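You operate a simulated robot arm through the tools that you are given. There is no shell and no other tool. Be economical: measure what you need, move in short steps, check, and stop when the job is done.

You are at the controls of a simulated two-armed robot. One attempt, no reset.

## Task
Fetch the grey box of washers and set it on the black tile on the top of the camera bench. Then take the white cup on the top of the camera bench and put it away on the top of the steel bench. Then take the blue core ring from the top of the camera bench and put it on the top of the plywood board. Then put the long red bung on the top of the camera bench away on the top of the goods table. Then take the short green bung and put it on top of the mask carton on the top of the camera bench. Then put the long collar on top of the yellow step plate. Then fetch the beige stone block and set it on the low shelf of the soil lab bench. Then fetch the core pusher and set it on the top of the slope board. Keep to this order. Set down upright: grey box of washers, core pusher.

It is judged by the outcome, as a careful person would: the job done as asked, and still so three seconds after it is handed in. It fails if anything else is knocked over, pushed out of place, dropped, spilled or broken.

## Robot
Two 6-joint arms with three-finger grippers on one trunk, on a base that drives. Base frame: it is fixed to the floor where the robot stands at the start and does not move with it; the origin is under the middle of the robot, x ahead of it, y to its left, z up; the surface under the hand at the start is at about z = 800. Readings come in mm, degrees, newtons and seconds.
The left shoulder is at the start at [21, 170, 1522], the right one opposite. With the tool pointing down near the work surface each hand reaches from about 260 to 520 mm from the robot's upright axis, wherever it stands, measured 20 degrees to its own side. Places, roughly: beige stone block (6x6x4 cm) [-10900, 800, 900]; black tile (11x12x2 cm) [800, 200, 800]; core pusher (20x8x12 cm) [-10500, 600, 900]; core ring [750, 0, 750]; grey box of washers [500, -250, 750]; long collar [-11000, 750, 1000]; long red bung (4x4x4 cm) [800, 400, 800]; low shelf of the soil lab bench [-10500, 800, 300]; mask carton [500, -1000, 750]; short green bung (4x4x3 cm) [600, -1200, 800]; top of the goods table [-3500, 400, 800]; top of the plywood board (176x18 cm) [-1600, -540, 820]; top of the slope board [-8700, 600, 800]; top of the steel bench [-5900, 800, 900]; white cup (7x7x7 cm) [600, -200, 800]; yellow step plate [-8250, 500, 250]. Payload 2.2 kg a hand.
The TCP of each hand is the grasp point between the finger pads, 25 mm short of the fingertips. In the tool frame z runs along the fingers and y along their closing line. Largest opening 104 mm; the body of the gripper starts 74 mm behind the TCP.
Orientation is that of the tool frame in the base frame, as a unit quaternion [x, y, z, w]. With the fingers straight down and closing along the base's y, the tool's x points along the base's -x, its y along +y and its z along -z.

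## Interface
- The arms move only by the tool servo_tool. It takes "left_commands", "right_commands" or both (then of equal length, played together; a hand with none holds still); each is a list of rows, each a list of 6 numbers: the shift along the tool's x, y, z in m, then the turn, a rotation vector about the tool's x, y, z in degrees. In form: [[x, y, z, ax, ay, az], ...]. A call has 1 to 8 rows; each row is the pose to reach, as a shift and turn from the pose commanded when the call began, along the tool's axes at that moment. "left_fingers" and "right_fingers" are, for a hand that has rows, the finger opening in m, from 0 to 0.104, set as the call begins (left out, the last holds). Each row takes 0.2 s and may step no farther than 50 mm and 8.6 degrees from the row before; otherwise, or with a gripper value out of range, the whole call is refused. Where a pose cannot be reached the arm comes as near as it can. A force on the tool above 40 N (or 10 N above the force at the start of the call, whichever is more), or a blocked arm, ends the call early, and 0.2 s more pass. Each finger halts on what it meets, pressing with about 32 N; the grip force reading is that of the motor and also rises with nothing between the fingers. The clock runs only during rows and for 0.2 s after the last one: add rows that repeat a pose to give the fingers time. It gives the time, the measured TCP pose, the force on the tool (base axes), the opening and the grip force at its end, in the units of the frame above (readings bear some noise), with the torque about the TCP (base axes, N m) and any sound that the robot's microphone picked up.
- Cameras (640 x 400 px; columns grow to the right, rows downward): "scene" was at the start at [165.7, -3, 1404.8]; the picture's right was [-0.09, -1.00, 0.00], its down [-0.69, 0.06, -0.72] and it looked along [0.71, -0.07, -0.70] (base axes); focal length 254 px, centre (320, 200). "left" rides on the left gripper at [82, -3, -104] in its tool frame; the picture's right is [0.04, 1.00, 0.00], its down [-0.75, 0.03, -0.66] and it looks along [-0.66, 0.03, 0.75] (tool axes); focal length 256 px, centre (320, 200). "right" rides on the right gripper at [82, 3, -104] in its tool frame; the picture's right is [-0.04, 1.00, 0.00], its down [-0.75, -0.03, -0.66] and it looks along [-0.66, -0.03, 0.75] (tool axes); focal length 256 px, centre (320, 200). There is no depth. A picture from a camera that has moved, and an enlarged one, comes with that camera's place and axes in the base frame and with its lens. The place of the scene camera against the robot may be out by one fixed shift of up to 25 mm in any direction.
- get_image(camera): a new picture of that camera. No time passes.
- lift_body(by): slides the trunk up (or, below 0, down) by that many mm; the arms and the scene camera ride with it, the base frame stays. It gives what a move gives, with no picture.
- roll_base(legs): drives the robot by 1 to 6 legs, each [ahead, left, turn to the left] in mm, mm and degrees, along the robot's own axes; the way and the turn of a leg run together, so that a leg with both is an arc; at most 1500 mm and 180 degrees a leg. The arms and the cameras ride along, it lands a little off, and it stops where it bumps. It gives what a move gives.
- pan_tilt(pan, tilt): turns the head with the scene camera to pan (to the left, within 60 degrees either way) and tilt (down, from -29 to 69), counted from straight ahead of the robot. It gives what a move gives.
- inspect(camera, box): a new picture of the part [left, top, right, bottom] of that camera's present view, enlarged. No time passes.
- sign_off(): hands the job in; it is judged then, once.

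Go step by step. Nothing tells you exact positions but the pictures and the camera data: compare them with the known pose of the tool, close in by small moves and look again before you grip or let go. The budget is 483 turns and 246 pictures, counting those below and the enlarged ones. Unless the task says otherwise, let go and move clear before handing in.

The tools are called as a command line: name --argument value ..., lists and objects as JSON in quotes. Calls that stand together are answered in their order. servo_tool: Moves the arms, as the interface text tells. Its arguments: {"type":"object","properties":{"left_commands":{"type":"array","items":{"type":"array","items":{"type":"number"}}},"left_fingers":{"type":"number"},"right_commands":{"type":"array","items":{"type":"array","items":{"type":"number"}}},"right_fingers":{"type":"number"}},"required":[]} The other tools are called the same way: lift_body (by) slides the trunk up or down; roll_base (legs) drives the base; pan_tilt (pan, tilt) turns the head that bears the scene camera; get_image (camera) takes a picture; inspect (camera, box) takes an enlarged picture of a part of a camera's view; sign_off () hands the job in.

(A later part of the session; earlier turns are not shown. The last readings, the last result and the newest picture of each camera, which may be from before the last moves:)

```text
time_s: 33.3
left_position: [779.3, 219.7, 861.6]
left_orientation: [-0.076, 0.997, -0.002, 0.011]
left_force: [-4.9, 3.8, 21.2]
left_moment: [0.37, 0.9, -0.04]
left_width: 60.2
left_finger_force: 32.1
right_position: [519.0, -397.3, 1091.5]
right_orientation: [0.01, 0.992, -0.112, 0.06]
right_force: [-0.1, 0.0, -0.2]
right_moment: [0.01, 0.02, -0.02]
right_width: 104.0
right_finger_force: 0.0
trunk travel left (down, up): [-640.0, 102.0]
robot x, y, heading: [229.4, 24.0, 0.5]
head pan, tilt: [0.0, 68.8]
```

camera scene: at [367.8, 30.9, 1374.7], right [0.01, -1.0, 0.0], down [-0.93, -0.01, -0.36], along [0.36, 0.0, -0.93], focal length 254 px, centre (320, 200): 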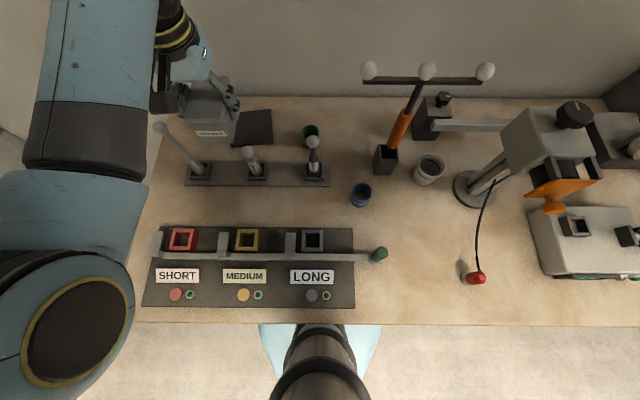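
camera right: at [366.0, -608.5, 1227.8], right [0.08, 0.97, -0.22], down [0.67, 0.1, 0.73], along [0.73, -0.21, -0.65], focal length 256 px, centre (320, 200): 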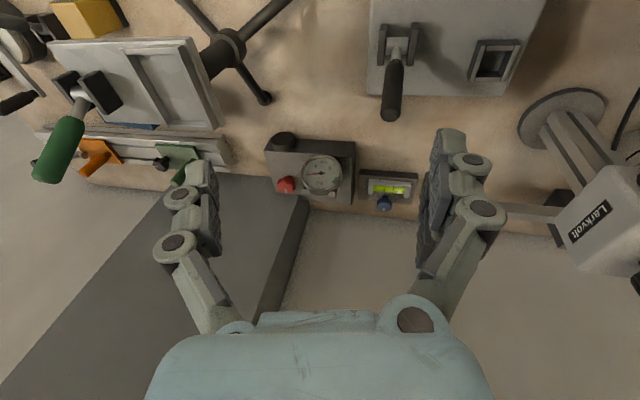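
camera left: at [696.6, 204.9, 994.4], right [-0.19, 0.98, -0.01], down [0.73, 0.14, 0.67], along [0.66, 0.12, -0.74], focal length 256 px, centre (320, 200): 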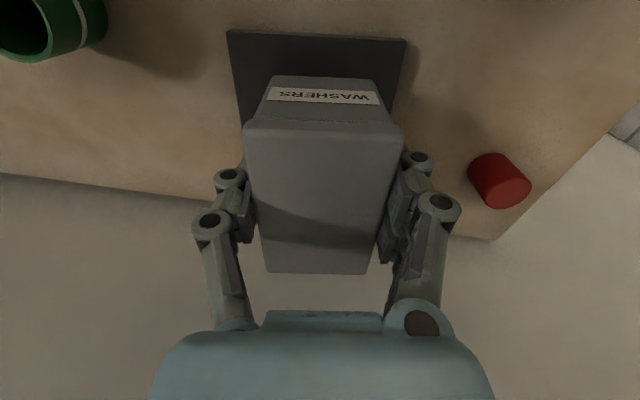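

Contact with 21 N. I ease up 2 mm and open the fingers.

servo_tool --left_commands '[[0, 0, -0.002, 0, 0, 0], [0, 0, -0.002, 0, 0, 0]]'

servo_tool --left_commands '[[0, 0, 0, 0, 0, 0], [0, 0, 0, 0, 0, 0], [0, 0, 0, 0, 0, 0]]' --left_fingers 0.095

servo_tool --left_commands '[[0, 0, -0.03, 0, 0, 0], [0, 0, -0.07, 0, 0, 0], [0, 0, -0.11, 0, 0, 0], [0, 0, -0.15, 0, 0, 0]]'

inspect --camera "scene" --box '[120, 40, 360, 190]'

```text
time_s: 33.9
left_position: [778.9, 217.6, 861.5]
left_orientation: [-0.074, 0.997, -0.001, 0.012]
left_force: [1.0, 2.2, 14.5]
left_moment: [0.61, -0.14, 0.01]
left_width: 60.2
left_finger_force: 32.3
right_position: [519.8, -396.7, 1089.8]
right_orientation: [0.01, 0.992, -0.112, 0.058]
right_force: [-0.2, -0.2, 0.1]
right_moment: [-0.02, -0.03, 0.03]
right_width: 103.8
right_finger_force: 0.2
trunk travel left (down, up): [-640.0, 102.0]
robot x, y, heading: [224.0, 29.8, 0.5]
head pan, tilt: [0.0, 68.8]
```

```text
time_s: 34.7
left_position: [776.9, 219.1, 860.2]
left_orientation: [-0.074, 0.997, -0.002, 0.009]
left_force: [-0.4, 0.1, 0.2]
left_moment: [0.02, 0.04, 0.0]
left_width: 94.9
left_finger_force: 0.0
right_position: [520.8, -395.1, 1089.2]
right_orientation: [0.01, 0.992, -0.112, 0.058]
right_force: [-0.1, 0.5, 0.4]
right_moment: [-0.01, -0.02, 0.02]
right_width: 103.8
right_finger_force: 0.0
trunk travel left (down, up): [-640.0, 102.0]
robot x, y, heading: [225.1, 23.7, 0.7]
head pan, tilt: [0.0, 68.8]
```

```text
time_s: 35.7
left_position: [777.4, 218.3, 1013.5]
left_orientation: [-0.074, 0.997, -0.001, 0.008]
left_force: [-0.3, 0.1, 0.4]
left_moment: [-0.02, 0.01, 0.0]
left_width: 94.8
left_finger_force: 0.0
right_position: [520.9, -396.0, 1089.7]
right_orientation: [0.01, 0.992, -0.111, 0.058]
right_force: [-0.1, -0.3, 0.5]
right_moment: [0.0, 0.01, 0.02]
right_width: 104.2
right_finger_force: 0.1
trunk travel left (down, up): [-640.0, 102.0]
robot x, y, heading: [226.6, 26.6, 0.5]
head pan, tilt: [0.0, 68.8]
```

```text
2.67 times, centred on (240, 115) of scene
camera zoom: at [366.2, 30.6, 1300.8], right [0.01, -1.0, 0.0], down [-0.93, -0.01, -0.36], along [0.36, 0.0, -0.93], focal length 676 px, centre (533, 427)
```

zoom: 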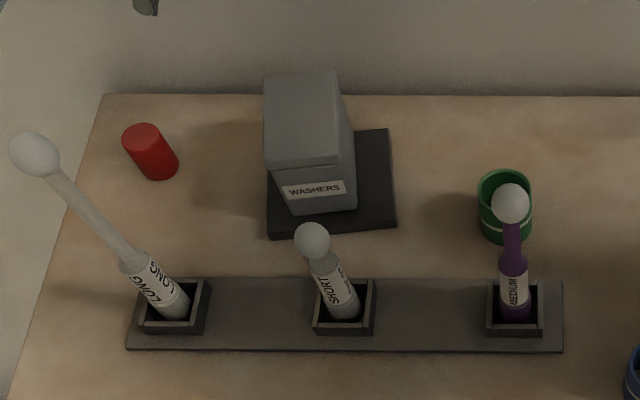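

The box stands on the tile, everything else in place. I raise the trunk, back off, and get a good look at the cup next.

lift_body --by 74

roll_base --legs '[[-150, 0, 0]]'

servo_tool --left_commands '[[0.04, 0, 0, 0, 0, 0], [0.08, 0, 0, 0, 0, 0], [0.1, 0, 0, 0, 0, 3]]'

pan_tilt --pan -20 --tilt 50

inspect --camera "scene" --box '[220, 60, 460, 260]'

```text
time_s: 36.8
left_position: [776.3, 218.5, 1083.6]
left_orientation: [-0.074, 0.997, -0.002, 0.009]
left_force: [0.6, -0.4, 1.0]
left_moment: [0.04, -0.01, -0.02]
left_width: 94.9
left_finger_force: 0.0
right_position: [521.0, -396.8, 1163.8]
right_orientation: [0.011, 0.992, -0.112, 0.059]
right_force: [-0.5, 0.3, 0.0]
right_moment: [0.02, 0.0, -0.03]
right_width: 103.9
right_finger_force: 0.1
trunk travel left (down, up): [-714.0, 28.0]
robot x, y, heading: [223.7, 21.0, 0.5]
head pan, tilt: [0.0, 68.8]
```

```text
time_s: 38.2
left_position: [625.9, 216.9, 1083.4]
left_orientation: [-0.074, 0.997, -0.002, 0.009]
left_force: [-0.9, 0.2, -0.2]
left_moment: [-0.02, -0.01, 0.0]
left_width: 94.9
left_finger_force: 0.1
right_position: [370.7, -398.0, 1164.5]
right_orientation: [0.01, 0.992, -0.112, 0.058]
right_force: [0.7, 0.2, 0.2]
right_moment: [-0.01, -0.01, 0.01]
right_width: 104.0
right_finger_force: 0.0
trunk travel left (down, up): [-714.0, 28.0]
robot x, y, heading: [75.4, 22.6, 0.7]
head pan, tilt: [0.0, 68.8]
```

```text
time_s: 39.0
left_position: [534.3, 216.2, 1086.8]
left_orientation: [-0.051, 0.998, 0.01, 0.018]
left_force: [0.4, 1.0, -0.4]
left_moment: [-0.03, -0.03, 0.01]
left_width: 94.9
left_finger_force: 0.1
right_position: [371.2, -397.7, 1163.2]
right_orientation: [0.011, 0.992, -0.112, 0.058]
right_force: [0.9, -0.1, 1.0]
right_moment: [-0.04, 0.0, 0.01]
right_width: 103.9
right_finger_force: 0.0
trunk travel left (down, up): [-714.0, 28.0]
robot x, y, heading: [77.7, 20.1, 0.7]
head pan, tilt: [0.0, 68.8]
```

```text
time_s: 39.8
left_position: [532.7, 215.8, 1084.8]
left_orientation: [-0.052, 0.998, 0.011, 0.015]
left_force: [0.1, -0.1, -0.1]
left_moment: [0.0, -0.01, 0.01]
left_width: 94.9
left_finger_force: 0.0
right_position: [370.3, -396.9, 1163.8]
right_orientation: [0.01, 0.992, -0.112, 0.058]
right_force: [-0.4, 0.1, 0.0]
right_moment: [0.0, 0.01, -0.02]
right_width: 104.1
right_finger_force: 0.1
trunk travel left (down, up): [-714.0, 28.0]
robot x, y, heading: [79.4, 26.8, 0.9]
head pan, tilt: [-20.0, 50.0]
```

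```text
2.00 times, centred on (340, 160) of scene
camera zoom: at [232.2, 3.0, 1396.8], right [-0.33, -0.94, 0.0], down [-0.72, 0.25, -0.64], along [0.61, -0.21, -0.77], focal length 507 px, centre (280, 280)
```

zoom: 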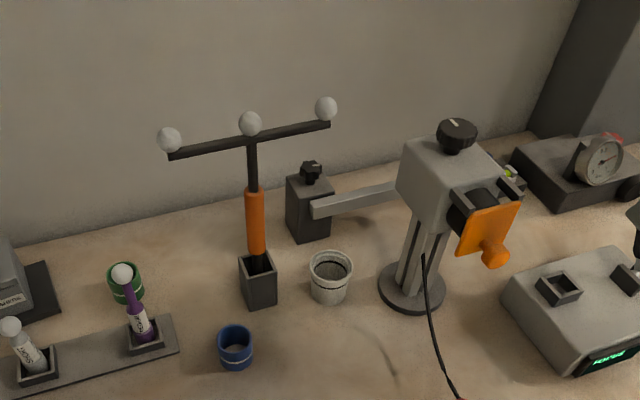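

Cup stands between the T-tool and the lamp; a vertical hand would meet the T-bar, so I'll come in tilted 45° with the right hand. First shift base right and straighten the right hand.

roll_base --legs '[[0, -62, 0]]'

servo_tool --right_commands '[[0, 0, 0, -6.5, 0, 0], [0, 0, 0, -12.9, 0, 0], [0, 0, 0, -12.9, 0, 0]]'

```text
time_s: 40.8
left_position: [531.9, 153.1, 1085.1]
left_orientation: [-0.05, 0.999, 0.011, 0.014]
left_force: [0.3, 0.1, -0.1]
left_moment: [0.01, -0.02, 0.01]
left_width: 95.1
left_finger_force: 0.0
right_position: [370.1, -461.7, 1163.4]
right_orientation: [0.011, 0.992, -0.112, 0.058]
right_force: [0.5, -1.9, -0.9]
right_moment: [0.04, 0.01, 0.0]
right_width: 103.9
right_finger_force: 0.1
trunk travel left (down, up): [-714.0, 28.0]
robot x, y, heading: [75.9, -43.0, 0.4]
head pan, tilt: [-20.0, 50.0]
```

```text
time_s: 41.6
left_position: [531.3, 154.5, 1085.2]
left_orientation: [-0.051, 0.999, 0.011, 0.014]
left_force: [-0.2, 0.1, -0.9]
left_moment: [-0.03, 0.01, 0.01]
left_width: 94.9
left_finger_force: 0.2
right_position: [365.4, -432.1, 1152.3]
right_orientation: [0.005, 0.998, 0.0, 0.06]
right_force: [-0.5, 0.4, 1.2]
right_moment: [0.0, 0.01, 0.02]
right_width: 103.8
right_finger_force: 0.0
right hand out of reach, approached as far as the arm can: row 1, 2, 3
trunk travel left (down, up): [-714.0, 28.0]
robot x, y, heading: [77.9, -33.7, 0.5]
head pan, tilt: [-20.0, 50.0]
```

Now right hand toward (520, -225, 1110), in front of the T-bar and left of the lamp.

servo_tool --right_commands '[[-0.01, 0.04, 0.005, 0, 0, 0], [-0.03, 0.08, 0.012, 0, 0, 0], [-0.055, 0.12, 0.022, 0, 0, 0], [-0.085, 0.155, 0.034, 0, 0, 0], [-0.115, 0.185, 0.046, 0, 0, 0], [-0.149, 0.207, 0.06, 0, 0, 0], [-0.149, 0.207, 0.06, 0, 0, 0]]'

get_image --camera "right"

```text
time_s: 43.2
left_position: [531.3, 154.9, 1083.8]
left_orientation: [-0.051, 0.999, 0.011, 0.014]
left_force: [-0.1, -0.5, -0.6]
left_moment: [0.0, 0.02, 0.04]
left_width: 95.0
left_finger_force: 0.2
right_position: [434.1, -377.0, 1156.9]
right_orientation: [0.004, 0.998, 0.0, 0.06]
right_force: [-0.1, 0.9, -0.2]
right_moment: [0.0, -0.01, 0.04]
right_width: 103.7
right_finger_force: 0.0
right hand out of reach, approached as far as the arm can: row 2, 3, 4, 5, 6, 7
trunk travel left (down, up): [-714.0, 28.0]
robot x, y, heading: [73.9, -37.7, 0.4]
head pan, tilt: [-20.0, 50.0]
```

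```text
214 pictures are left
camera right: at [339.5, -374.8, 1250.0], right [0.05, 1.0, 0.01], down [0.67, -0.04, 0.74], along [0.74, -0.03, -0.67], focal length 256 px, centre (320, 200)
```

right: 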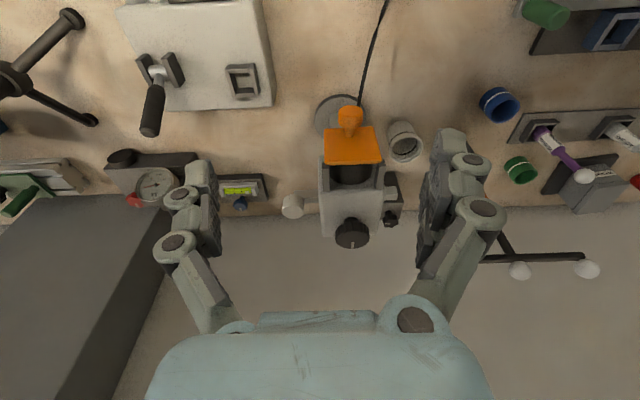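

The right arm is awkward here and the lamp head leans to about (490–600, -300..-400, ~1000). I use the left hand instead: back 50, then shift right 375.

roll_base --legs '[[-50, 0, 0], [0, -375, 0]]'

get_image --camera "left"

get_image --camera "scene"

```text
time_s: 46.1
left_position: [485.1, -214.3, 1084.3]
left_orientation: [-0.054, 0.998, 0.011, 0.014]
left_force: [0.1, 0.2, -1.2]
left_moment: [-0.01, -0.02, -0.01]
left_width: 95.0
left_finger_force: 0.2
right_position: [389.0, -748.5, 1155.7]
right_orientation: [0.002, 0.998, 0.001, 0.059]
right_force: [0.0, 0.3, -0.5]
right_moment: [-0.01, -0.02, 0.0]
right_width: 104.2
right_finger_force: 0.0
trunk travel left (down, up): [-714.0, 28.0]
robot x, y, heading: [27.7, -411.2, 0.8]
head pan, tilt: [-20.0, 50.0]
```

```text
213 pictures are left
camera left: at [401.9, -227.8, 1185.8], right [-0.15, 0.99, 0.02], down [0.73, 0.1, 0.68], along [0.67, 0.11, -0.73], focal length 256 px, centre (320, 200)
```

left: 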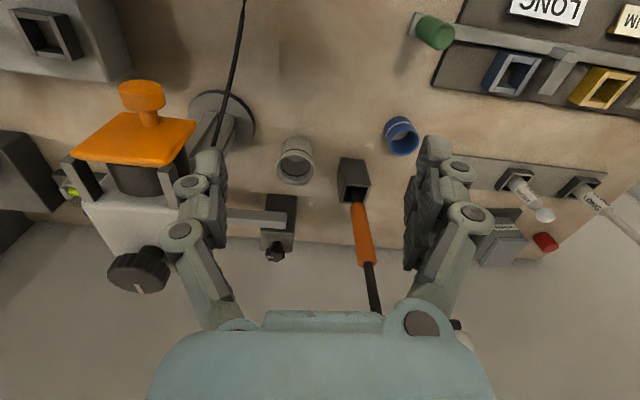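

```text
212 pictures are left
camera scene: at [187.4, -429.8, 1396.8], right [-0.33, -0.94, 0.0], down [-0.72, 0.25, -0.64], along [0.61, -0.21, -0.77], focal length 254 px, centre (320, 200)
```

scene: 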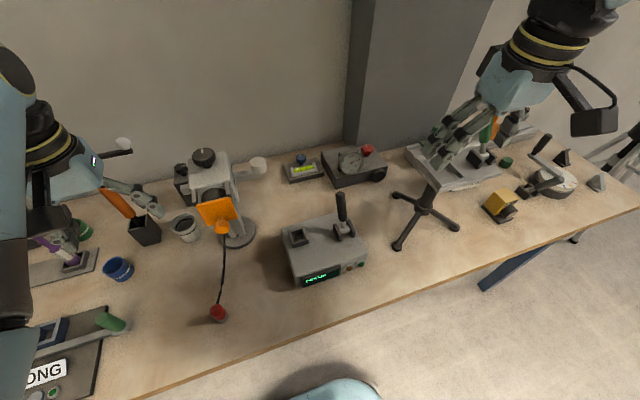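

Let me zoom on the cup in this hand view for its exact place.

inspect --camera "left" --box '[240, 110, 360, 210]'

```text
4.00 times, centred on (300, 160) of left
camera zoom: at [401.9, -227.8, 1185.8], right [-0.15, 0.99, 0.02], down [0.73, 0.1, 0.68], along [0.67, 0.11, -0.73], focal length 1024 px, centre (400, 360)
```

zoom: 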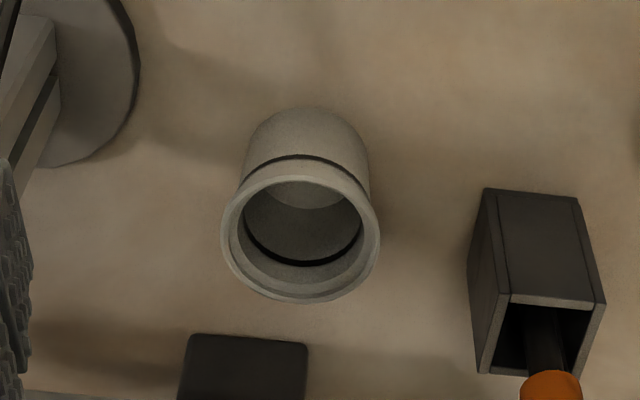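

Cup is at about (643, -227), rim z≈859, rim Ø≈62; the T-bar's ball hangs right above and the lamp edge at y≈-309. I'll come in pitched 45° and yawed -12°. First the yaw.

servo_tool --left_commands '[[0, 0, 0.01, 0, 0, 6], [0, 0, 0.02, 0, 0, 12], [0, 0, 0.03, 0, 0, 18], [0, 0, 0.03, 0, 0, 18]]' --left_fingers 0.084

```text
time_s: 47.1
left_position: [487.2, -213.0, 1054.1]
left_orientation: [0.104, 0.994, 0.013, 0.012]
left_force: [-0.8, -0.7, -0.6]
left_moment: [0.0, 0.02, -0.02]
left_width: 84.2
left_finger_force: 0.1
right_position: [389.2, -749.4, 1155.8]
right_orientation: [0.0, 0.998, 0.002, 0.059]
right_force: [0.6, -0.4, -0.1]
right_moment: [0.01, -0.03, -0.03]
right_width: 104.1
right_finger_force: 0.1
trunk travel left (down, up): [-714.0, 28.0]
robot x, y, heading: [31.2, -410.9, 0.8]
head pan, tilt: [-20.0, 50.0]
```

Yaw done. Now pitch to 45° while going to the pre-grasp point.

servo_tool --left_commands '[[-0.012, 0.003, 0.02, 0, -7.5, 0], [-0.024, 0.006, 0.041, 0, -15, 0], [-0.035, 0.009, 0.062, 0, -22.5, 0], [-0.047, 0.013, 0.083, 0, -30, 0], [-0.059, 0.016, 0.104, 0, -37.5, 0], [-0.071, 0.019, 0.124, 0, -45, 0], [-0.071, 0.019, 0.124, 0, -45, 0]]'

get_image --camera "left"

get_image --camera "scene"

```text
time_s: 48.7
left_position: [561.1, -207.4, 932.8]
left_orientation: [0.1, 0.914, -0.027, 0.392]
left_force: [-0.4, -0.7, 0.1]
left_moment: [0.0, 0.01, -0.02]
left_width: 84.1
left_finger_force: 0.1
right_position: [388.8, -748.9, 1157.0]
right_orientation: [0.002, 0.998, 0.0, 0.059]
right_force: [-0.1, -0.1, 0.6]
right_moment: [0.01, 0.01, -0.01]
right_width: 104.2
right_finger_force: 0.0
trunk travel left (down, up): [-714.0, 28.0]
robot x, y, heading: [29.5, -406.5, 0.9]
head pan, tilt: [-20.0, 50.0]
```

```text
210 pictures are left
camera left: at [432.6, -182.4, 946.0], right [0.18, 0.98, 0.0], down [0.05, -0.01, 1.0], along [0.98, -0.18, -0.05], focal length 256 px, centre (320, 200)
```

left: 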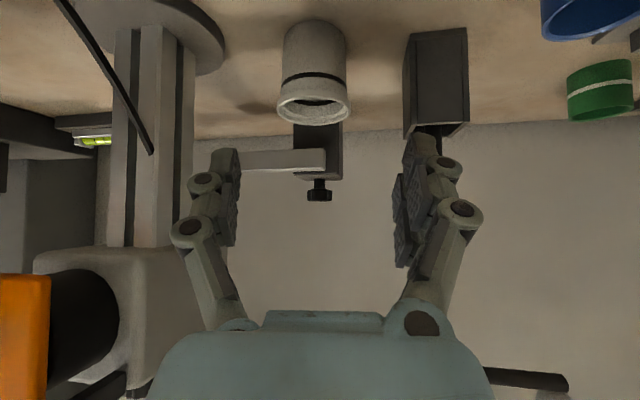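

```text
209 pictures are left
camera scene: at [187.1, -429.8, 1396.8], right [-0.33, -0.94, 0.0], down [-0.72, 0.25, -0.64], along [0.61, -0.21, -0.77], focal length 254 px, centre (320, 200)
```

scene: 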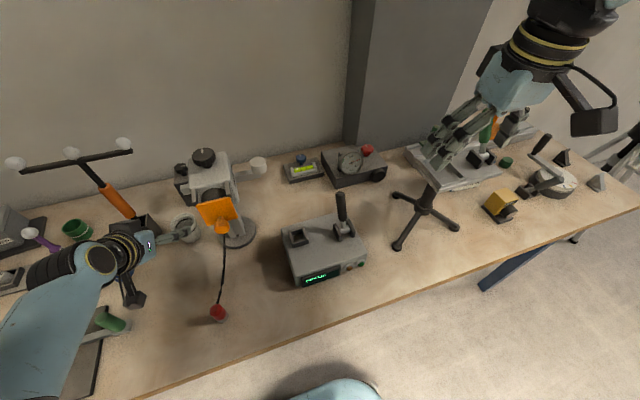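

Camera view shows the cup straight ahead, dead on the approach line. I advance 119 mm along the fingers.

servo_tool --left_commands '[[0.002, -0.001, 0.03, 0, 0, 0], [0.004, -0.002, 0.06, 0, 0, 0], [0.006, -0.003, 0.09, 0, 0, 0], [0.0077, -0.003, 0.119, 0, 0, 0], [0.0077, -0.003, 0.119, 0, 0, 0]]'

get_image --camera "left"

```text
time_s: 49.9
left_position: [624.0, -218.9, 866.4]
left_orientation: [0.1, 0.915, -0.027, 0.391]
left_force: [-0.5, -0.2, 0.5]
left_moment: [-0.02, -0.01, 0.01]
left_width: 84.1
left_finger_force: 0.1
left hand out of reach, approached as far as the arm can: row 3, 4, 5
right_position: [389.6, -747.9, 1154.5]
right_orientation: [0.001, 0.998, 0.001, 0.059]
right_force: [-0.4, 0.1, 0.6]
right_moment: [0.04, 0.01, 0.0]
right_width: 104.0
right_finger_force: 0.0
trunk travel left (down, up): [-714.0, 28.0]
robot x, y, heading: [32.0, -410.3, 0.9]
head pan, tilt: [-20.0, 50.0]
```

```text
208 pictures are left
camera left: at [493.7, -195.7, 879.7], right [0.18, 0.98, 0.0], down [0.05, -0.01, 1.0], along [0.98, -0.18, -0.05], focal length 256 px, centre (320, 200)
```

left: 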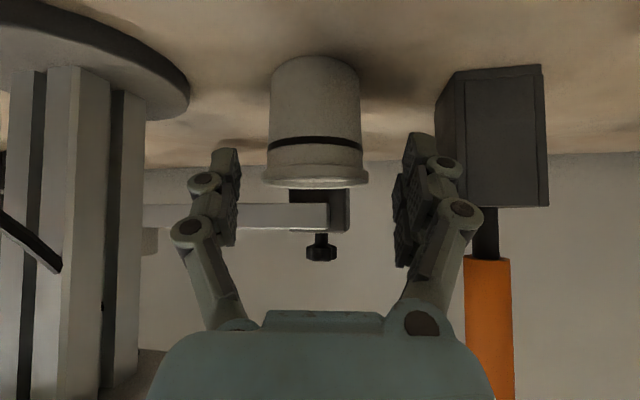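

Reach ends at z 866; I lower the trunk 20 and drive 17 ahead to finish.

lift_body --by -20

roll_base --legs '[[17, -2, 0]]'

get_image --camera "left"

```text
time_s: 50.6
left_position: [622.0, -219.6, 846.5]
left_orientation: [0.1, 0.915, -0.027, 0.391]
left_force: [-0.2, 0.9, -0.8]
left_moment: [0.02, 0.0, -0.02]
left_width: 83.9
left_finger_force: 0.1
right_position: [389.8, -748.6, 1136.1]
right_orientation: [0.002, 0.998, 0.001, 0.06]
right_force: [-0.2, 0.0, -0.9]
right_moment: [0.06, -0.02, -0.02]
right_width: 104.0
right_finger_force: 0.2
trunk travel left (down, up): [-694.0, 48.0]
robot x, y, heading: [33.3, -412.0, 0.8]
head pan, tilt: [-20.0, 50.0]
```

```text
time_s: 51.4
left_position: [637.7, -221.6, 847.8]
left_orientation: [0.1, 0.914, -0.027, 0.392]
left_force: [-0.4, 1.0, 0.6]
left_moment: [-0.03, -0.05, 0.0]
left_width: 83.9
left_finger_force: 0.1
right_position: [404.1, -750.9, 1137.5]
right_orientation: [0.001, 0.998, 0.001, 0.061]
right_force: [-0.4, 0.7, -0.6]
right_moment: [0.0, -0.01, -0.01]
right_width: 104.1
right_finger_force: 0.0
trunk travel left (down, up): [-694.0, 48.0]
robot x, y, heading: [47.5, -410.2, 0.7]
head pan, tilt: [-20.0, 50.0]
```

```text
207 pictures are left
camera left: at [508.6, -197.3, 860.1], right [0.18, 0.98, 0.0], down [0.05, -0.01, 1.0], along [0.98, -0.18, -0.05], focal length 256 px, centre (320, 200)
```

left: 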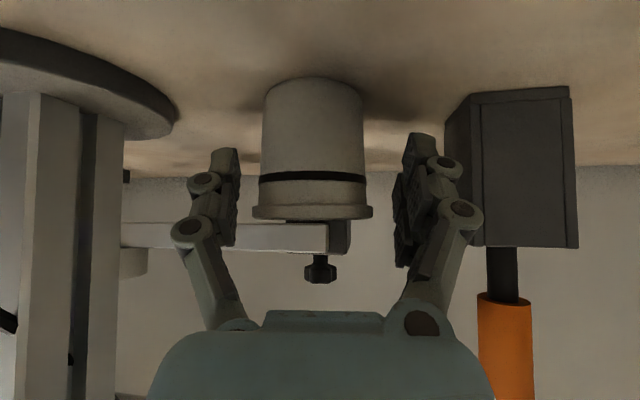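

Cup is centred between the pads. Close.

servo_tool --left_commands '[[0, 0, 0, 0, 0, 0], [0, 0, 0, 0, 0, 0], [0, 0, 0, 0, 0, 0], [0, 0, 0, 0, 0, 0]]' --left_fingers 0.04

get_image --camera "left"

```text
time_s: 52.4
left_position: [638.0, -222.0, 845.9]
left_orientation: [0.101, 0.915, -0.028, 0.391]
left_force: [-0.2, 0.3, -1.1]
left_moment: [-0.02, -0.03, 0.0]
left_width: 59.9
left_finger_force: 32.7
right_position: [404.5, -749.6, 1137.0]
right_orientation: [0.002, 0.998, 0.001, 0.06]
right_force: [0.1, 0.0, 0.3]
right_moment: [-0.01, -0.03, 0.02]
right_width: 104.4
right_finger_force: 0.1
trunk travel left (down, up): [-694.0, 48.0]
robot x, y, heading: [48.0, -408.6, 0.7]
head pan, tilt: [-20.0, 50.0]
```

```text
206 pictures are left
camera left: at [509.4, -197.5, 859.6], right [0.18, 0.98, 0.0], down [0.05, -0.01, 1.0], along [0.98, -0.18, -0.05], focal length 256 px, centre (320, 200)
```

left: 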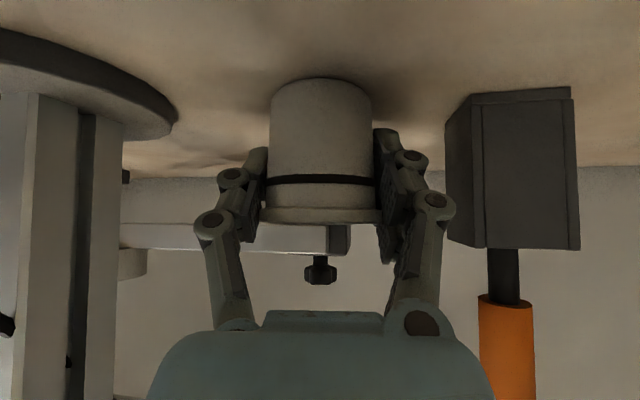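

Cup held at 60 mm. Lift 30 by the trunk, then back straight out.

lift_body --by 30

roll_base --legs '[[-300, 0, 0]]'

get_image --camera "left"

pan_tilt --pan 0 --tilt 45

get_image --camera "scene"

```text
time_s: 53.1
left_position: [638.8, -221.0, 875.3]
left_orientation: [0.1, 0.915, -0.027, 0.39]
left_force: [0.6, 0.2, -0.6]
left_moment: [0.0, 0.03, -0.01]
left_width: 60.0
left_finger_force: 32.0
right_position: [406.8, -750.1, 1166.2]
right_orientation: [0.001, 0.998, 0.001, 0.059]
right_force: [-0.8, -0.8, 0.1]
right_moment: [0.02, -0.01, 0.0]
right_width: 104.0
right_finger_force: 0.1
trunk travel left (down, up): [-724.0, 18.0]
robot x, y, heading: [50.6, -412.0, 0.7]
head pan, tilt: [-20.0, 50.0]
```

```text
time_s: 55.2
left_position: [334.0, -226.5, 876.2]
left_orientation: [0.1, 0.914, -0.027, 0.391]
left_force: [0.2, -0.7, -0.5]
left_moment: [-0.01, 0.02, 0.0]
left_width: 59.3
left_finger_force: 31.6
right_position: [100.9, -754.1, 1166.8]
right_orientation: [0.001, 0.998, 0.001, 0.058]
right_force: [-0.7, 0.1, -0.3]
right_moment: [-0.02, -0.02, 0.03]
right_width: 103.9
right_finger_force: 0.1
trunk travel left (down, up): [-724.0, 18.0]
robot x, y, heading: [-255.1, -415.3, 1.1]
head pan, tilt: [-20.0, 50.0]
```

```text
205 pictures are left
camera left: at [204.4, -202.0, 890.0], right [0.18, 0.98, 0.0], down [0.05, -0.01, 1.0], along [0.98, -0.18, -0.05], focal length 256 px, centre (320, 200)
```

left: 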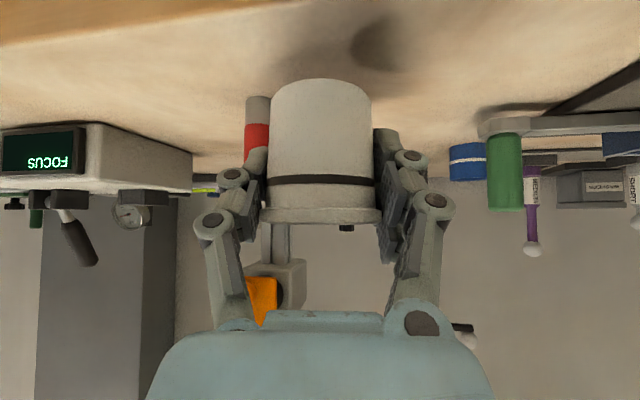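

```text
time_s: 56.0
left_position: [334.4, -226.9, 876.4]
left_orientation: [0.101, 0.914, -0.028, 0.391]
left_force: [0.3, 0.2, -0.9]
left_moment: [0.0, -0.03, 0.02]
left_width: 59.7
left_finger_force: 32.4
right_position: [101.4, -754.4, 1166.7]
right_orientation: [0.002, 0.998, 0.001, 0.06]
right_force: [-0.1, -0.8, 0.2]
right_moment: [-0.01, -0.02, -0.03]
right_width: 103.9
right_finger_force: 0.1
trunk travel left (down, up): [-724.0, 18.0]
robot x, y, heading: [-256.2, -416.2, 1.0]
head pan, tilt: [0.0, 45.0]
```

```text
204 pictures are left
camera scene: at [-92.1, -409.4, 1413.7], right [0.01, -1.0, 0.0], down [-0.71, -0.01, -0.71], along [0.71, 0.01, -0.71], focal length 254 px, centre (320, 200)
```

scene: 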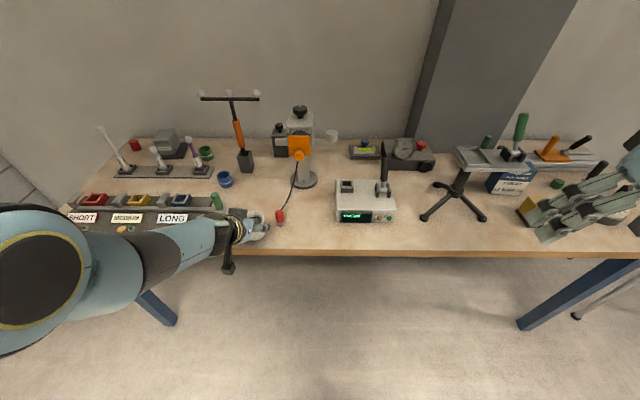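

A clean overview: mask carton is right under the tripod device. Now I turn left 60° and look round behind before going further.

roll_base --legs '[[0, 0, 60]]'

pan_tilt --pan 60 --tilt 25

get_image --camera "scene"

```text
time_s: 59.1
left_position: [-131.8, 192.6, 877.2]
left_orientation: [-0.374, 0.84, 0.173, 0.352]
left_force: [0.3, -1.2, -0.1]
left_moment: [0.03, -0.03, 0.01]
left_width: 59.4
left_finger_force: 32.0
right_position: [213.4, -269.8, 1166.8]
right_orientation: [-0.501, 0.863, 0.03, 0.05]
right_force: [-0.4, -0.4, 0.5]
right_moment: [0.03, -0.03, 0.04]
right_width: 103.8
right_finger_force: 0.2
trunk travel left (down, up): [-724.0, 18.0]
robot x, y, heading: [-256.2, -417.4, 61.4]
head pan, tilt: [0.0, 45.0]
```

```text
time_s: 60.4
left_position: [-131.6, 192.4, 876.8]
left_orientation: [-0.375, 0.84, 0.173, 0.352]
left_force: [0.6, -0.3, -1.1]
left_moment: [0.0, 0.02, 0.0]
left_width: 59.2
left_finger_force: 32.1
right_position: [214.1, -270.3, 1166.3]
right_orientation: [-0.502, 0.863, 0.03, 0.051]
right_force: [0.6, 0.2, 0.0]
right_moment: [0.02, 0.01, 0.0]
right_width: 103.9
right_finger_force: 0.0
trunk travel left (down, up): [-724.0, 18.0]
robot x, y, heading: [-259.9, -418.0, 61.5]
head pan, tilt: [60.0, 25.0]
```

```text
203 pictures are left
camera scene: at [-258.3, -270.7, 1444.3], right [0.85, 0.52, 0.0], down [0.22, -0.36, -0.91], along [-0.47, 0.77, -0.42], focal length 254 px, centre (320, 200)
```

scene: 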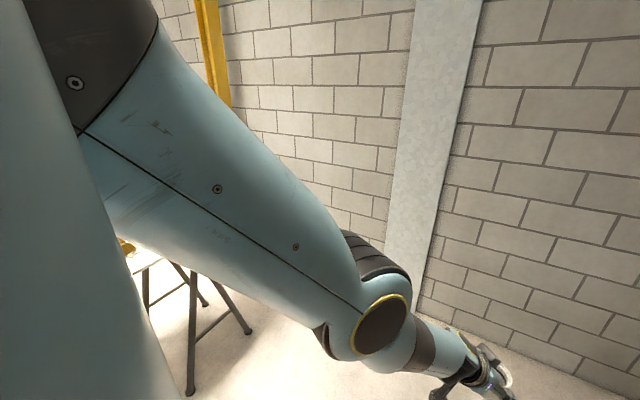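

A trestle stands behind-left. I turn 45° more and look ahead-left.

roll_base --legs '[[0, 0, 45]]'

pan_tilt --pan 20 --tilt 25

get_image --camera "scene"

```text
time_s: 62.8
left_position: [-593.6, 106.0, 876.7]
left_orientation: [0.664, -0.637, -0.293, -0.26]
left_force: [0.4, -0.4, 0.1]
left_moment: [-0.01, 0.0, 0.01]
left_width: 59.2
left_finger_force: 32.0
right_position: [-22.5, 18.6, 1166.9]
right_orientation: [0.791, -0.609, -0.047, -0.036]
right_force: [-0.7, 0.2, -0.3]
right_moment: [-0.01, -0.03, 0.0]
right_width: 104.0
right_finger_force: 0.2
trunk travel left (down, up): [-724.0, 18.0]
robot x, y, heading: [-254.0, -415.6, 105.6]
head pan, tilt: [60.0, 25.0]
```

```text
time_s: 63.9
left_position: [-592.7, 107.6, 875.7]
left_orientation: [0.664, -0.637, -0.293, -0.259]
left_force: [0.1, 0.4, -0.7]
left_moment: [0.04, 0.01, -0.01]
left_width: 59.0
left_finger_force: 32.0
right_position: [-22.9, 18.2, 1166.5]
right_orientation: [0.791, -0.608, -0.047, -0.035]
right_force: [0.2, 0.6, 0.2]
right_moment: [-0.04, 0.02, 0.0]
right_width: 104.1
right_finger_force: 0.1
trunk travel left (down, up): [-724.0, 18.0]
robot x, y, heading: [-257.9, -414.4, 105.6]
head pan, tilt: [20.0, 25.0]
```

```text
202 pictures are left
camera scene: at [-317.2, -268.6, 1444.3], right [0.81, 0.58, 0.0], down [0.25, -0.34, -0.91], along [-0.53, 0.74, -0.42], focal length 254 px, centre (320, 200)
```

scene: 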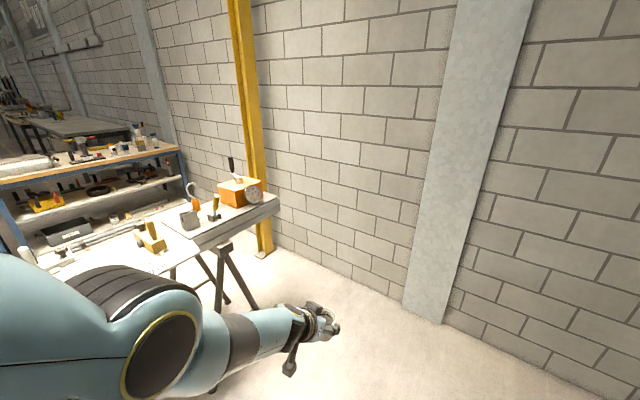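

A trestle-table with things is ahead-left. I turn 40° more and look.

roll_base --legs '[[0, 0, 40]]'

pan_tilt --pan 0 --tilt 25

get_image --camera "scene"

```text
time_s: 66.1
left_position: [-850.4, -231.6, 876.7]
left_orientation: [0.842, -0.371, -0.364, -0.144]
left_force: [-0.2, -0.1, -1.6]
left_moment: [0.0, 0.01, 0.01]
left_width: 59.2
left_finger_force: 32.1
right_position: [-357.2, 67.0, 1166.2]
right_orientation: [0.952, -0.301, -0.058, -0.017]
right_force: [-0.7, 0.4, 0.2]
right_moment: [-0.01, 0.02, -0.01]
right_width: 103.8
right_finger_force: 0.0
trunk travel left (down, up): [-724.0, 18.0]
robot x, y, heading: [-260.1, -416.5, 146.0]
head pan, tilt: [20.0, 25.0]
```

```text
time_s: 67.0
left_position: [-850.3, -230.7, 875.6]
left_orientation: [0.842, -0.371, -0.364, -0.143]
left_force: [-1.2, -0.7, -0.4]
left_moment: [-0.02, 0.01, -0.02]
left_width: 59.2
left_finger_force: 31.8
right_position: [-357.4, 67.5, 1166.1]
right_orientation: [0.951, -0.302, -0.057, -0.017]
right_force: [-0.2, 0.3, 0.6]
right_moment: [-0.01, -0.03, -0.02]
right_width: 104.1
right_finger_force: 0.1
trunk travel left (down, up): [-724.0, 18.0]
robot x, y, heading: [-255.5, -417.0, 145.8]
head pan, tilt: [0.0, 25.0]
```

```text
201 pictures are left
camera scene: at [-378.8, -319.9, 1444.3], right [0.56, 0.83, 0.0], down [0.35, -0.24, -0.91], along [-0.75, 0.51, -0.42], focal length 254 px, centre (320, 200)
```

scene: 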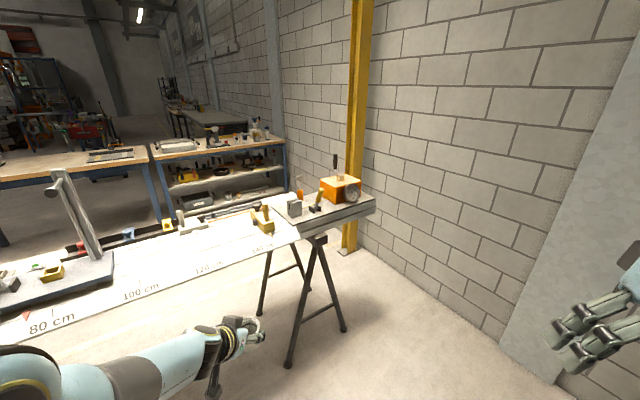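

The ruler board on trestles lies across the way. I turn further to see the left (−y) side passage.

roll_base --legs '[[0, 0, 45]]'

pan_tilt --pan 0 --tilt 25

get_image --camera "scene"

pan_tilt --pan 50 --tilt 25

get_image --camera "scene"

```text
time_s: 69.5
left_position: [-805.4, -708.6, 875.9]
left_orientation: [0.92, -0.017, -0.392, 0.008]
left_force: [-0.3, -0.4, -1.2]
left_moment: [-0.01, -0.01, -0.01]
left_width: 58.6
left_finger_force: 31.7
right_position: [-672.2, -148.1, 1165.5]
right_orientation: [0.994, 0.089, -0.059, 0.007]
right_force: [-0.7, -0.2, -0.7]
right_moment: [-0.01, -0.02, -0.03]
right_width: 104.2
right_finger_force: 0.1
trunk travel left (down, up): [-724.0, 18.0]
robot x, y, heading: [-255.8, -417.4, -168.6]
head pan, tilt: [0.0, 25.0]
```

```text
time_s: 70.0
left_position: [-805.5, -708.2, 877.1]
left_orientation: [0.92, -0.017, -0.391, 0.008]
left_force: [0.6, 0.3, -1.0]
left_moment: [0.03, -0.02, -0.02]
left_width: 59.0
left_finger_force: 31.8
right_position: [-672.4, -147.0, 1166.5]
right_orientation: [0.994, 0.088, -0.059, 0.006]
right_force: [0.3, -0.7, 0.1]
right_moment: [-0.01, 0.02, -0.01]
right_width: 104.4
right_finger_force: 0.0
trunk travel left (down, up): [-724.0, 18.0]
robot x, y, heading: [-262.2, -417.3, -168.9]
head pan, tilt: [0.0, 25.0]
```

```text
200 pictures are left
camera scene: at [-403.9, -443.0, 1444.3], right [-0.19, 0.98, 0.0], down [0.41, 0.08, -0.91], along [-0.89, -0.18, -0.42], focal length 254 px, centre (320, 200)
```

scene: 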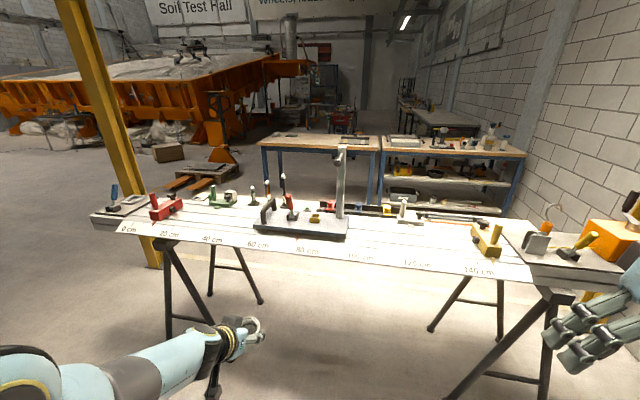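

```text
time_s: 71.2
left_position: [-804.8, -709.0, 876.6]
left_orientation: [0.92, -0.017, -0.392, 0.008]
left_force: [0.8, 0.0, -0.8]
left_moment: [-0.02, 0.01, 0.0]
left_width: 58.8
left_finger_force: 32.1
right_position: [-671.4, -147.3, 1166.2]
right_orientation: [0.994, 0.089, -0.059, 0.006]
right_force: [0.6, 0.7, 0.5]
right_moment: [-0.02, -0.01, -0.01]
right_width: 104.1
right_finger_force: 0.0
trunk travel left (down, up): [-724.0, 18.0]
robot x, y, heading: [-256.5, -418.5, -169.0]
head pan, tilt: [50.0, 25.0]
```

```text
199 pictures are left
camera scene: at [-358.0, -505.6, 1444.3], right [-0.88, 0.48, 0.0], down [0.2, 0.37, -0.91], along [-0.44, -0.79, -0.42], focal length 254 px, centre (320, 200)
```

scene: 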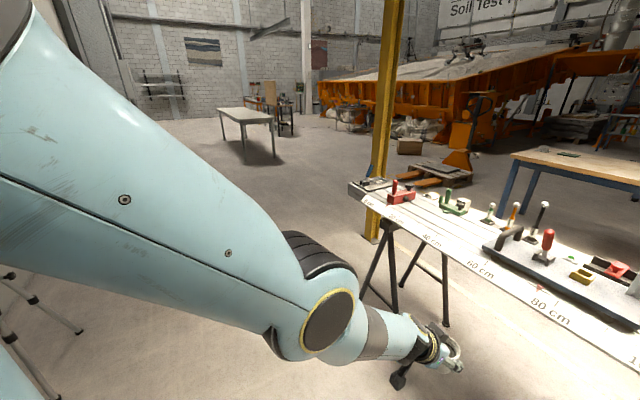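

The board spans the room here; the free way is round its left (−y) end and past the yellow post at about (-1870, -2170). I go that way in a wide arc.

roll_base --legs '[[0, 0, -11], [0, 1200, 0], [0, 1180, 0]]'

pan_tilt --pan -10 --tilt 25

get_image --camera "scene"

```text
time_s: 83.6
left_position: [-811.7, -2986.3, 876.6]
left_orientation: [0.915, -0.098, -0.39, -0.027]
left_force: [0.1, -0.6, 0.0]
left_moment: [-0.01, 0.01, -0.01]
left_width: 58.5
left_finger_force: 32.1
right_position: [-583.6, -2457.0, 1165.6]
right_orientation: [0.998, 0.003, -0.059, 0.001]
right_force: [0.1, 1.1, 0.4]
right_moment: [0.0, -0.03, 0.0]
right_width: 104.0
right_finger_force: 0.0
trunk travel left (down, up): [-724.0, 18.0]
robot x, y, heading: [-225.5, -2793.7, -178.9]
head pan, tilt: [50.0, 25.0]
```

```text
time_s: 84.9
left_position: [-811.8, -2986.4, 877.1]
left_orientation: [0.915, -0.097, -0.391, -0.026]
left_force: [0.3, 0.1, -0.1]
left_moment: [-0.02, 0.01, -0.01]
left_width: 58.0
left_finger_force: 32.1
right_position: [-583.9, -2456.2, 1165.6]
right_orientation: [0.998, 0.002, -0.059, 0.001]
right_force: [1.3, -1.1, -0.8]
right_moment: [0.01, 0.02, 0.02]
right_width: 103.7
right_finger_force: 0.0
trunk travel left (down, up): [-724.0, 18.0]
robot x, y, heading: [-219.7, -2792.1, -178.8]
head pan, tilt: [-10.0, 25.0]
```

```text
198 pictures are left
camera scene: at [-370.2, -2775.2, 1444.3], right [0.15, 0.99, 0.0], down [0.42, -0.06, -0.91], along [-0.9, 0.14, -0.42], focal length 254 px, centre (320, 200)
```

scene: 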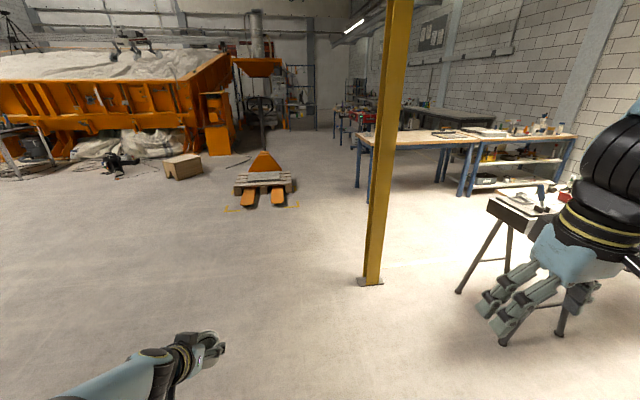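

Clear corridor ahead between post and pallet. The grip width crept from 60 to 58, so I check the cup.

get_image --camera "left"

```text
197 pictures are left
camera left: at [-682.4, -3007.2, 889.9], right [-0.17, -0.99, 0.0], down [-0.05, 0.01, 1.0], along [-0.98, 0.17, -0.05], focal length 256 px, centre (320, 200)
```

left: 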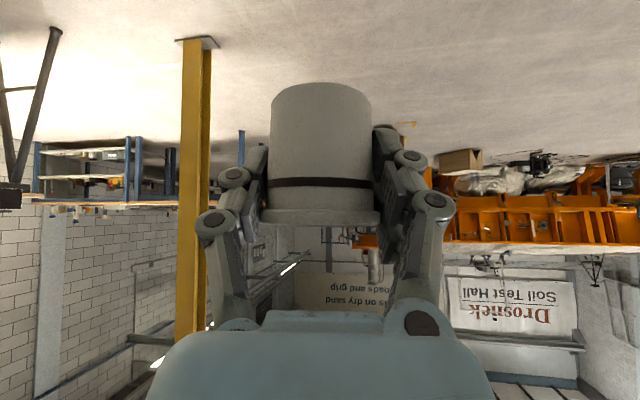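

Only a slight settling, still secure. On: ahead 2.3 m, shift right to y≈-2230, ahead 1.5 m.

roll_base --legs '[[1500, 0, -1.2], [820, 0, 0], [0, -560, 0], [1500, 0, 0]]'

get_image --camera "scene"

pan_tilt --pan -50 --tilt 25

get_image --camera "scene"

```text
time_s: 106.1
left_position: [-4611.1, -2402.1, 876.3]
left_orientation: [0.913, -0.111, -0.391, -0.032]
left_force: [0.3, 0.0, -0.6]
left_moment: [0.03, 0.04, 0.02]
left_width: 57.6
left_finger_force: 31.6
right_position: [-4367.7, -1880.2, 1166.7]
right_orientation: [0.998, -0.012, -0.059, 0.001]
right_force: [0.2, 0.2, 0.5]
right_moment: [-0.02, 0.01, 0.02]
right_width: 103.8
right_finger_force: 0.0
trunk travel left (down, up): [-724.0, 18.0]
robot x, y, heading: [-4017.5, -2227.3, 179.4]
head pan, tilt: [-10.0, 25.0]
```

```text
196 pictures are left
camera scene: at [-4163.0, -2205.1, 1444.3], right [0.18, 0.98, 0.0], down [0.42, -0.08, -0.91], along [-0.89, 0.16, -0.42], focal length 254 px, centre (320, 200)
```

scene: 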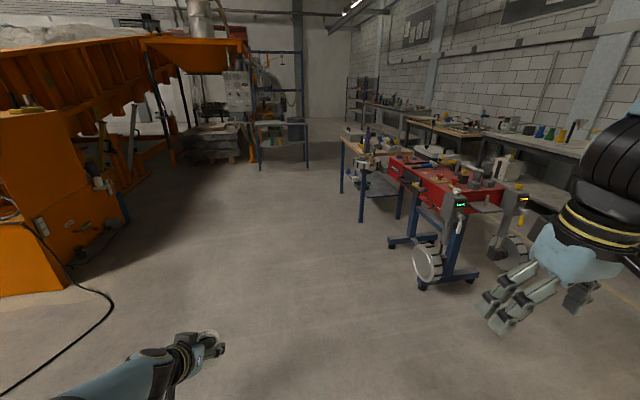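

```text
time_s: 107.1
left_position: [-4610.8, -2402.5, 876.4]
left_orientation: [0.913, -0.111, -0.391, -0.032]
left_force: [0.1, 0.2, -0.5]
left_moment: [-0.02, -0.03, -0.01]
left_width: 57.6
left_finger_force: 31.6
right_position: [-4366.6, -1880.1, 1165.3]
right_orientation: [0.998, -0.013, -0.06, 0.0]
right_force: [1.0, 0.1, -0.2]
right_moment: [-0.03, 0.03, -0.01]
right_width: 104.2
right_finger_force: 0.1
trunk travel left (down, up): [-724.0, 18.0]
robot x, y, heading: [-4017.5, -2226.6, 179.2]
head pan, tilt: [-50.0, 25.0]
```

```text
195 pictures are left
camera scene: at [-4131.1, -2150.9, 1444.3], right [0.77, 0.64, 0.0], down [0.27, -0.33, -0.91], along [-0.58, 0.7, -0.42], focal length 254 px, centre (320, 200)
```

scene: 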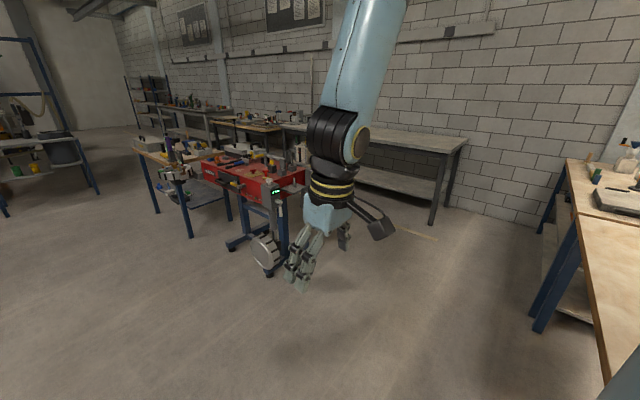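

Steel bench found: front edge y≈590, near right end x≈-4614, top there empty. I drive ahead 650, turn right to face it, and go toward it.

roll_base --legs '[[700, 0, 0], [0, 0, -89.3], [1450, 0, 0]]'

pan_tilt --pan 0 --tilt 35

get_image --camera "scene"

get_image --camera "left"

```text
time_s: 121.6
left_position: [-4862.5, -203.2, 877.1]
left_orientation: [-0.561, 0.729, 0.251, 0.302]
left_force: [-0.8, -0.9, 0.6]
left_moment: [0.03, 0.0, 0.0]
left_width: 56.6
left_finger_force: 32.1
right_position: [-4345.5, -456.9, 1166.7]
right_orientation: [-0.69, 0.721, 0.042, 0.043]
right_force: [0.9, 0.5, 0.3]
right_moment: [0.02, 0.01, 0.02]
right_width: 103.7
right_finger_force: 0.0
trunk travel left (down, up): [-724.0, 18.0]
robot x, y, heading: [-4693.7, -801.9, 88.6]
head pan, tilt: [-50.0, 25.0]
```

```text
time_s: 122.8
left_position: [-4863.1, -202.6, 877.4]
left_orientation: [-0.561, 0.729, 0.251, 0.301]
left_force: [-0.1, -1.0, -0.4]
left_moment: [0.02, -0.03, 0.0]
left_width: 57.1
left_finger_force: 32.8
right_position: [-4344.3, -457.1, 1165.4]
right_orientation: [-0.69, 0.721, 0.041, 0.042]
right_force: [-0.2, 0.1, 0.0]
right_moment: [0.03, 0.06, -0.01]
right_width: 104.2
right_finger_force: 0.1
trunk travel left (down, up): [-724.0, 18.0]
robot x, y, heading: [-4695.2, -800.2, 88.5]
head pan, tilt: [0.0, 35.0]
```

```text
194 pictures are left
camera scene: at [-4679.7, -638.5, 1428.5], right [1.0, -0.03, 0.0], down [-0.02, -0.57, -0.82], along [0.02, 0.82, -0.57], focal length 254 px, centre (320, 200)
```

scene: 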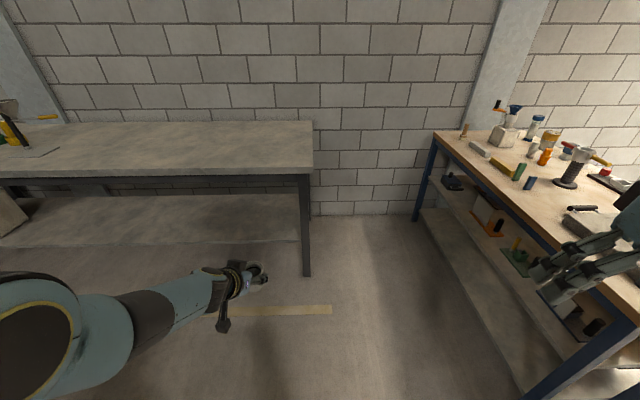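

```text
193 pictures are left
camera left: at [-4890.7, -330.3, 889.9], right [-0.98, 0.22, 0.0], down [0.01, 0.05, 1.0], along [0.22, 0.97, -0.05], focal length 256 px, centre (320, 200)
```

left: 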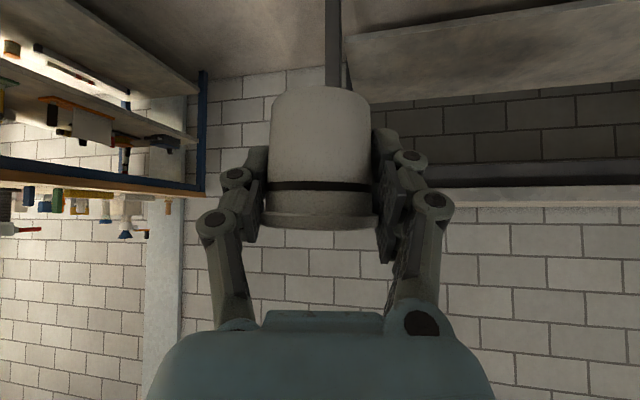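

The steel bench top (z≈880) is empty here. I raise the cup above it before approaching.

servo_tool --left_commands '[[-0.024, 0.001, -0.023, 0, 0, 0], [-0.048, 0.002, -0.046, 0, 0, 0], [-0.072, 0.003, -0.069, 0, 0, 0], [-0.086, 0.004, -0.083, 0, 0, 0]]'

get_image --camera "left"

```text
time_s: 123.8
left_position: [-4862.8, -204.5, 996.0]
left_orientation: [-0.561, 0.729, 0.251, 0.301]
left_force: [-0.2, 0.1, -0.9]
left_moment: [0.02, -0.03, 0.0]
left_width: 57.0
left_finger_force: 32.3
left hand out of reach, approached as far as the arm can: row 1
right_position: [-4344.5, -457.4, 1167.6]
right_orientation: [-0.69, 0.721, 0.042, 0.043]
right_force: [0.8, 0.0, 0.9]
right_moment: [0.01, 0.0, -0.01]
right_width: 103.9
right_finger_force: 0.1
trunk travel left (down, up): [-724.0, 18.0]
robot x, y, heading: [-4698.8, -798.0, 88.6]
head pan, tilt: [0.0, 35.0]
```

```text
192 pictures are left
camera left: at [-4891.6, -331.5, 1010.4], right [-0.98, 0.22, 0.0], down [0.01, 0.05, 1.0], along [0.22, 0.97, -0.05], focal length 256 px, centre (320, 200)
```

left: 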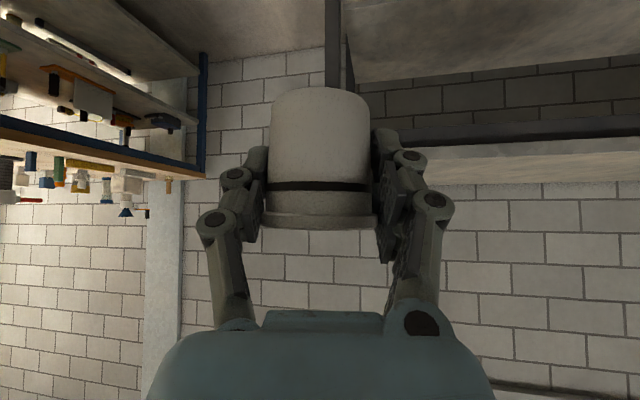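

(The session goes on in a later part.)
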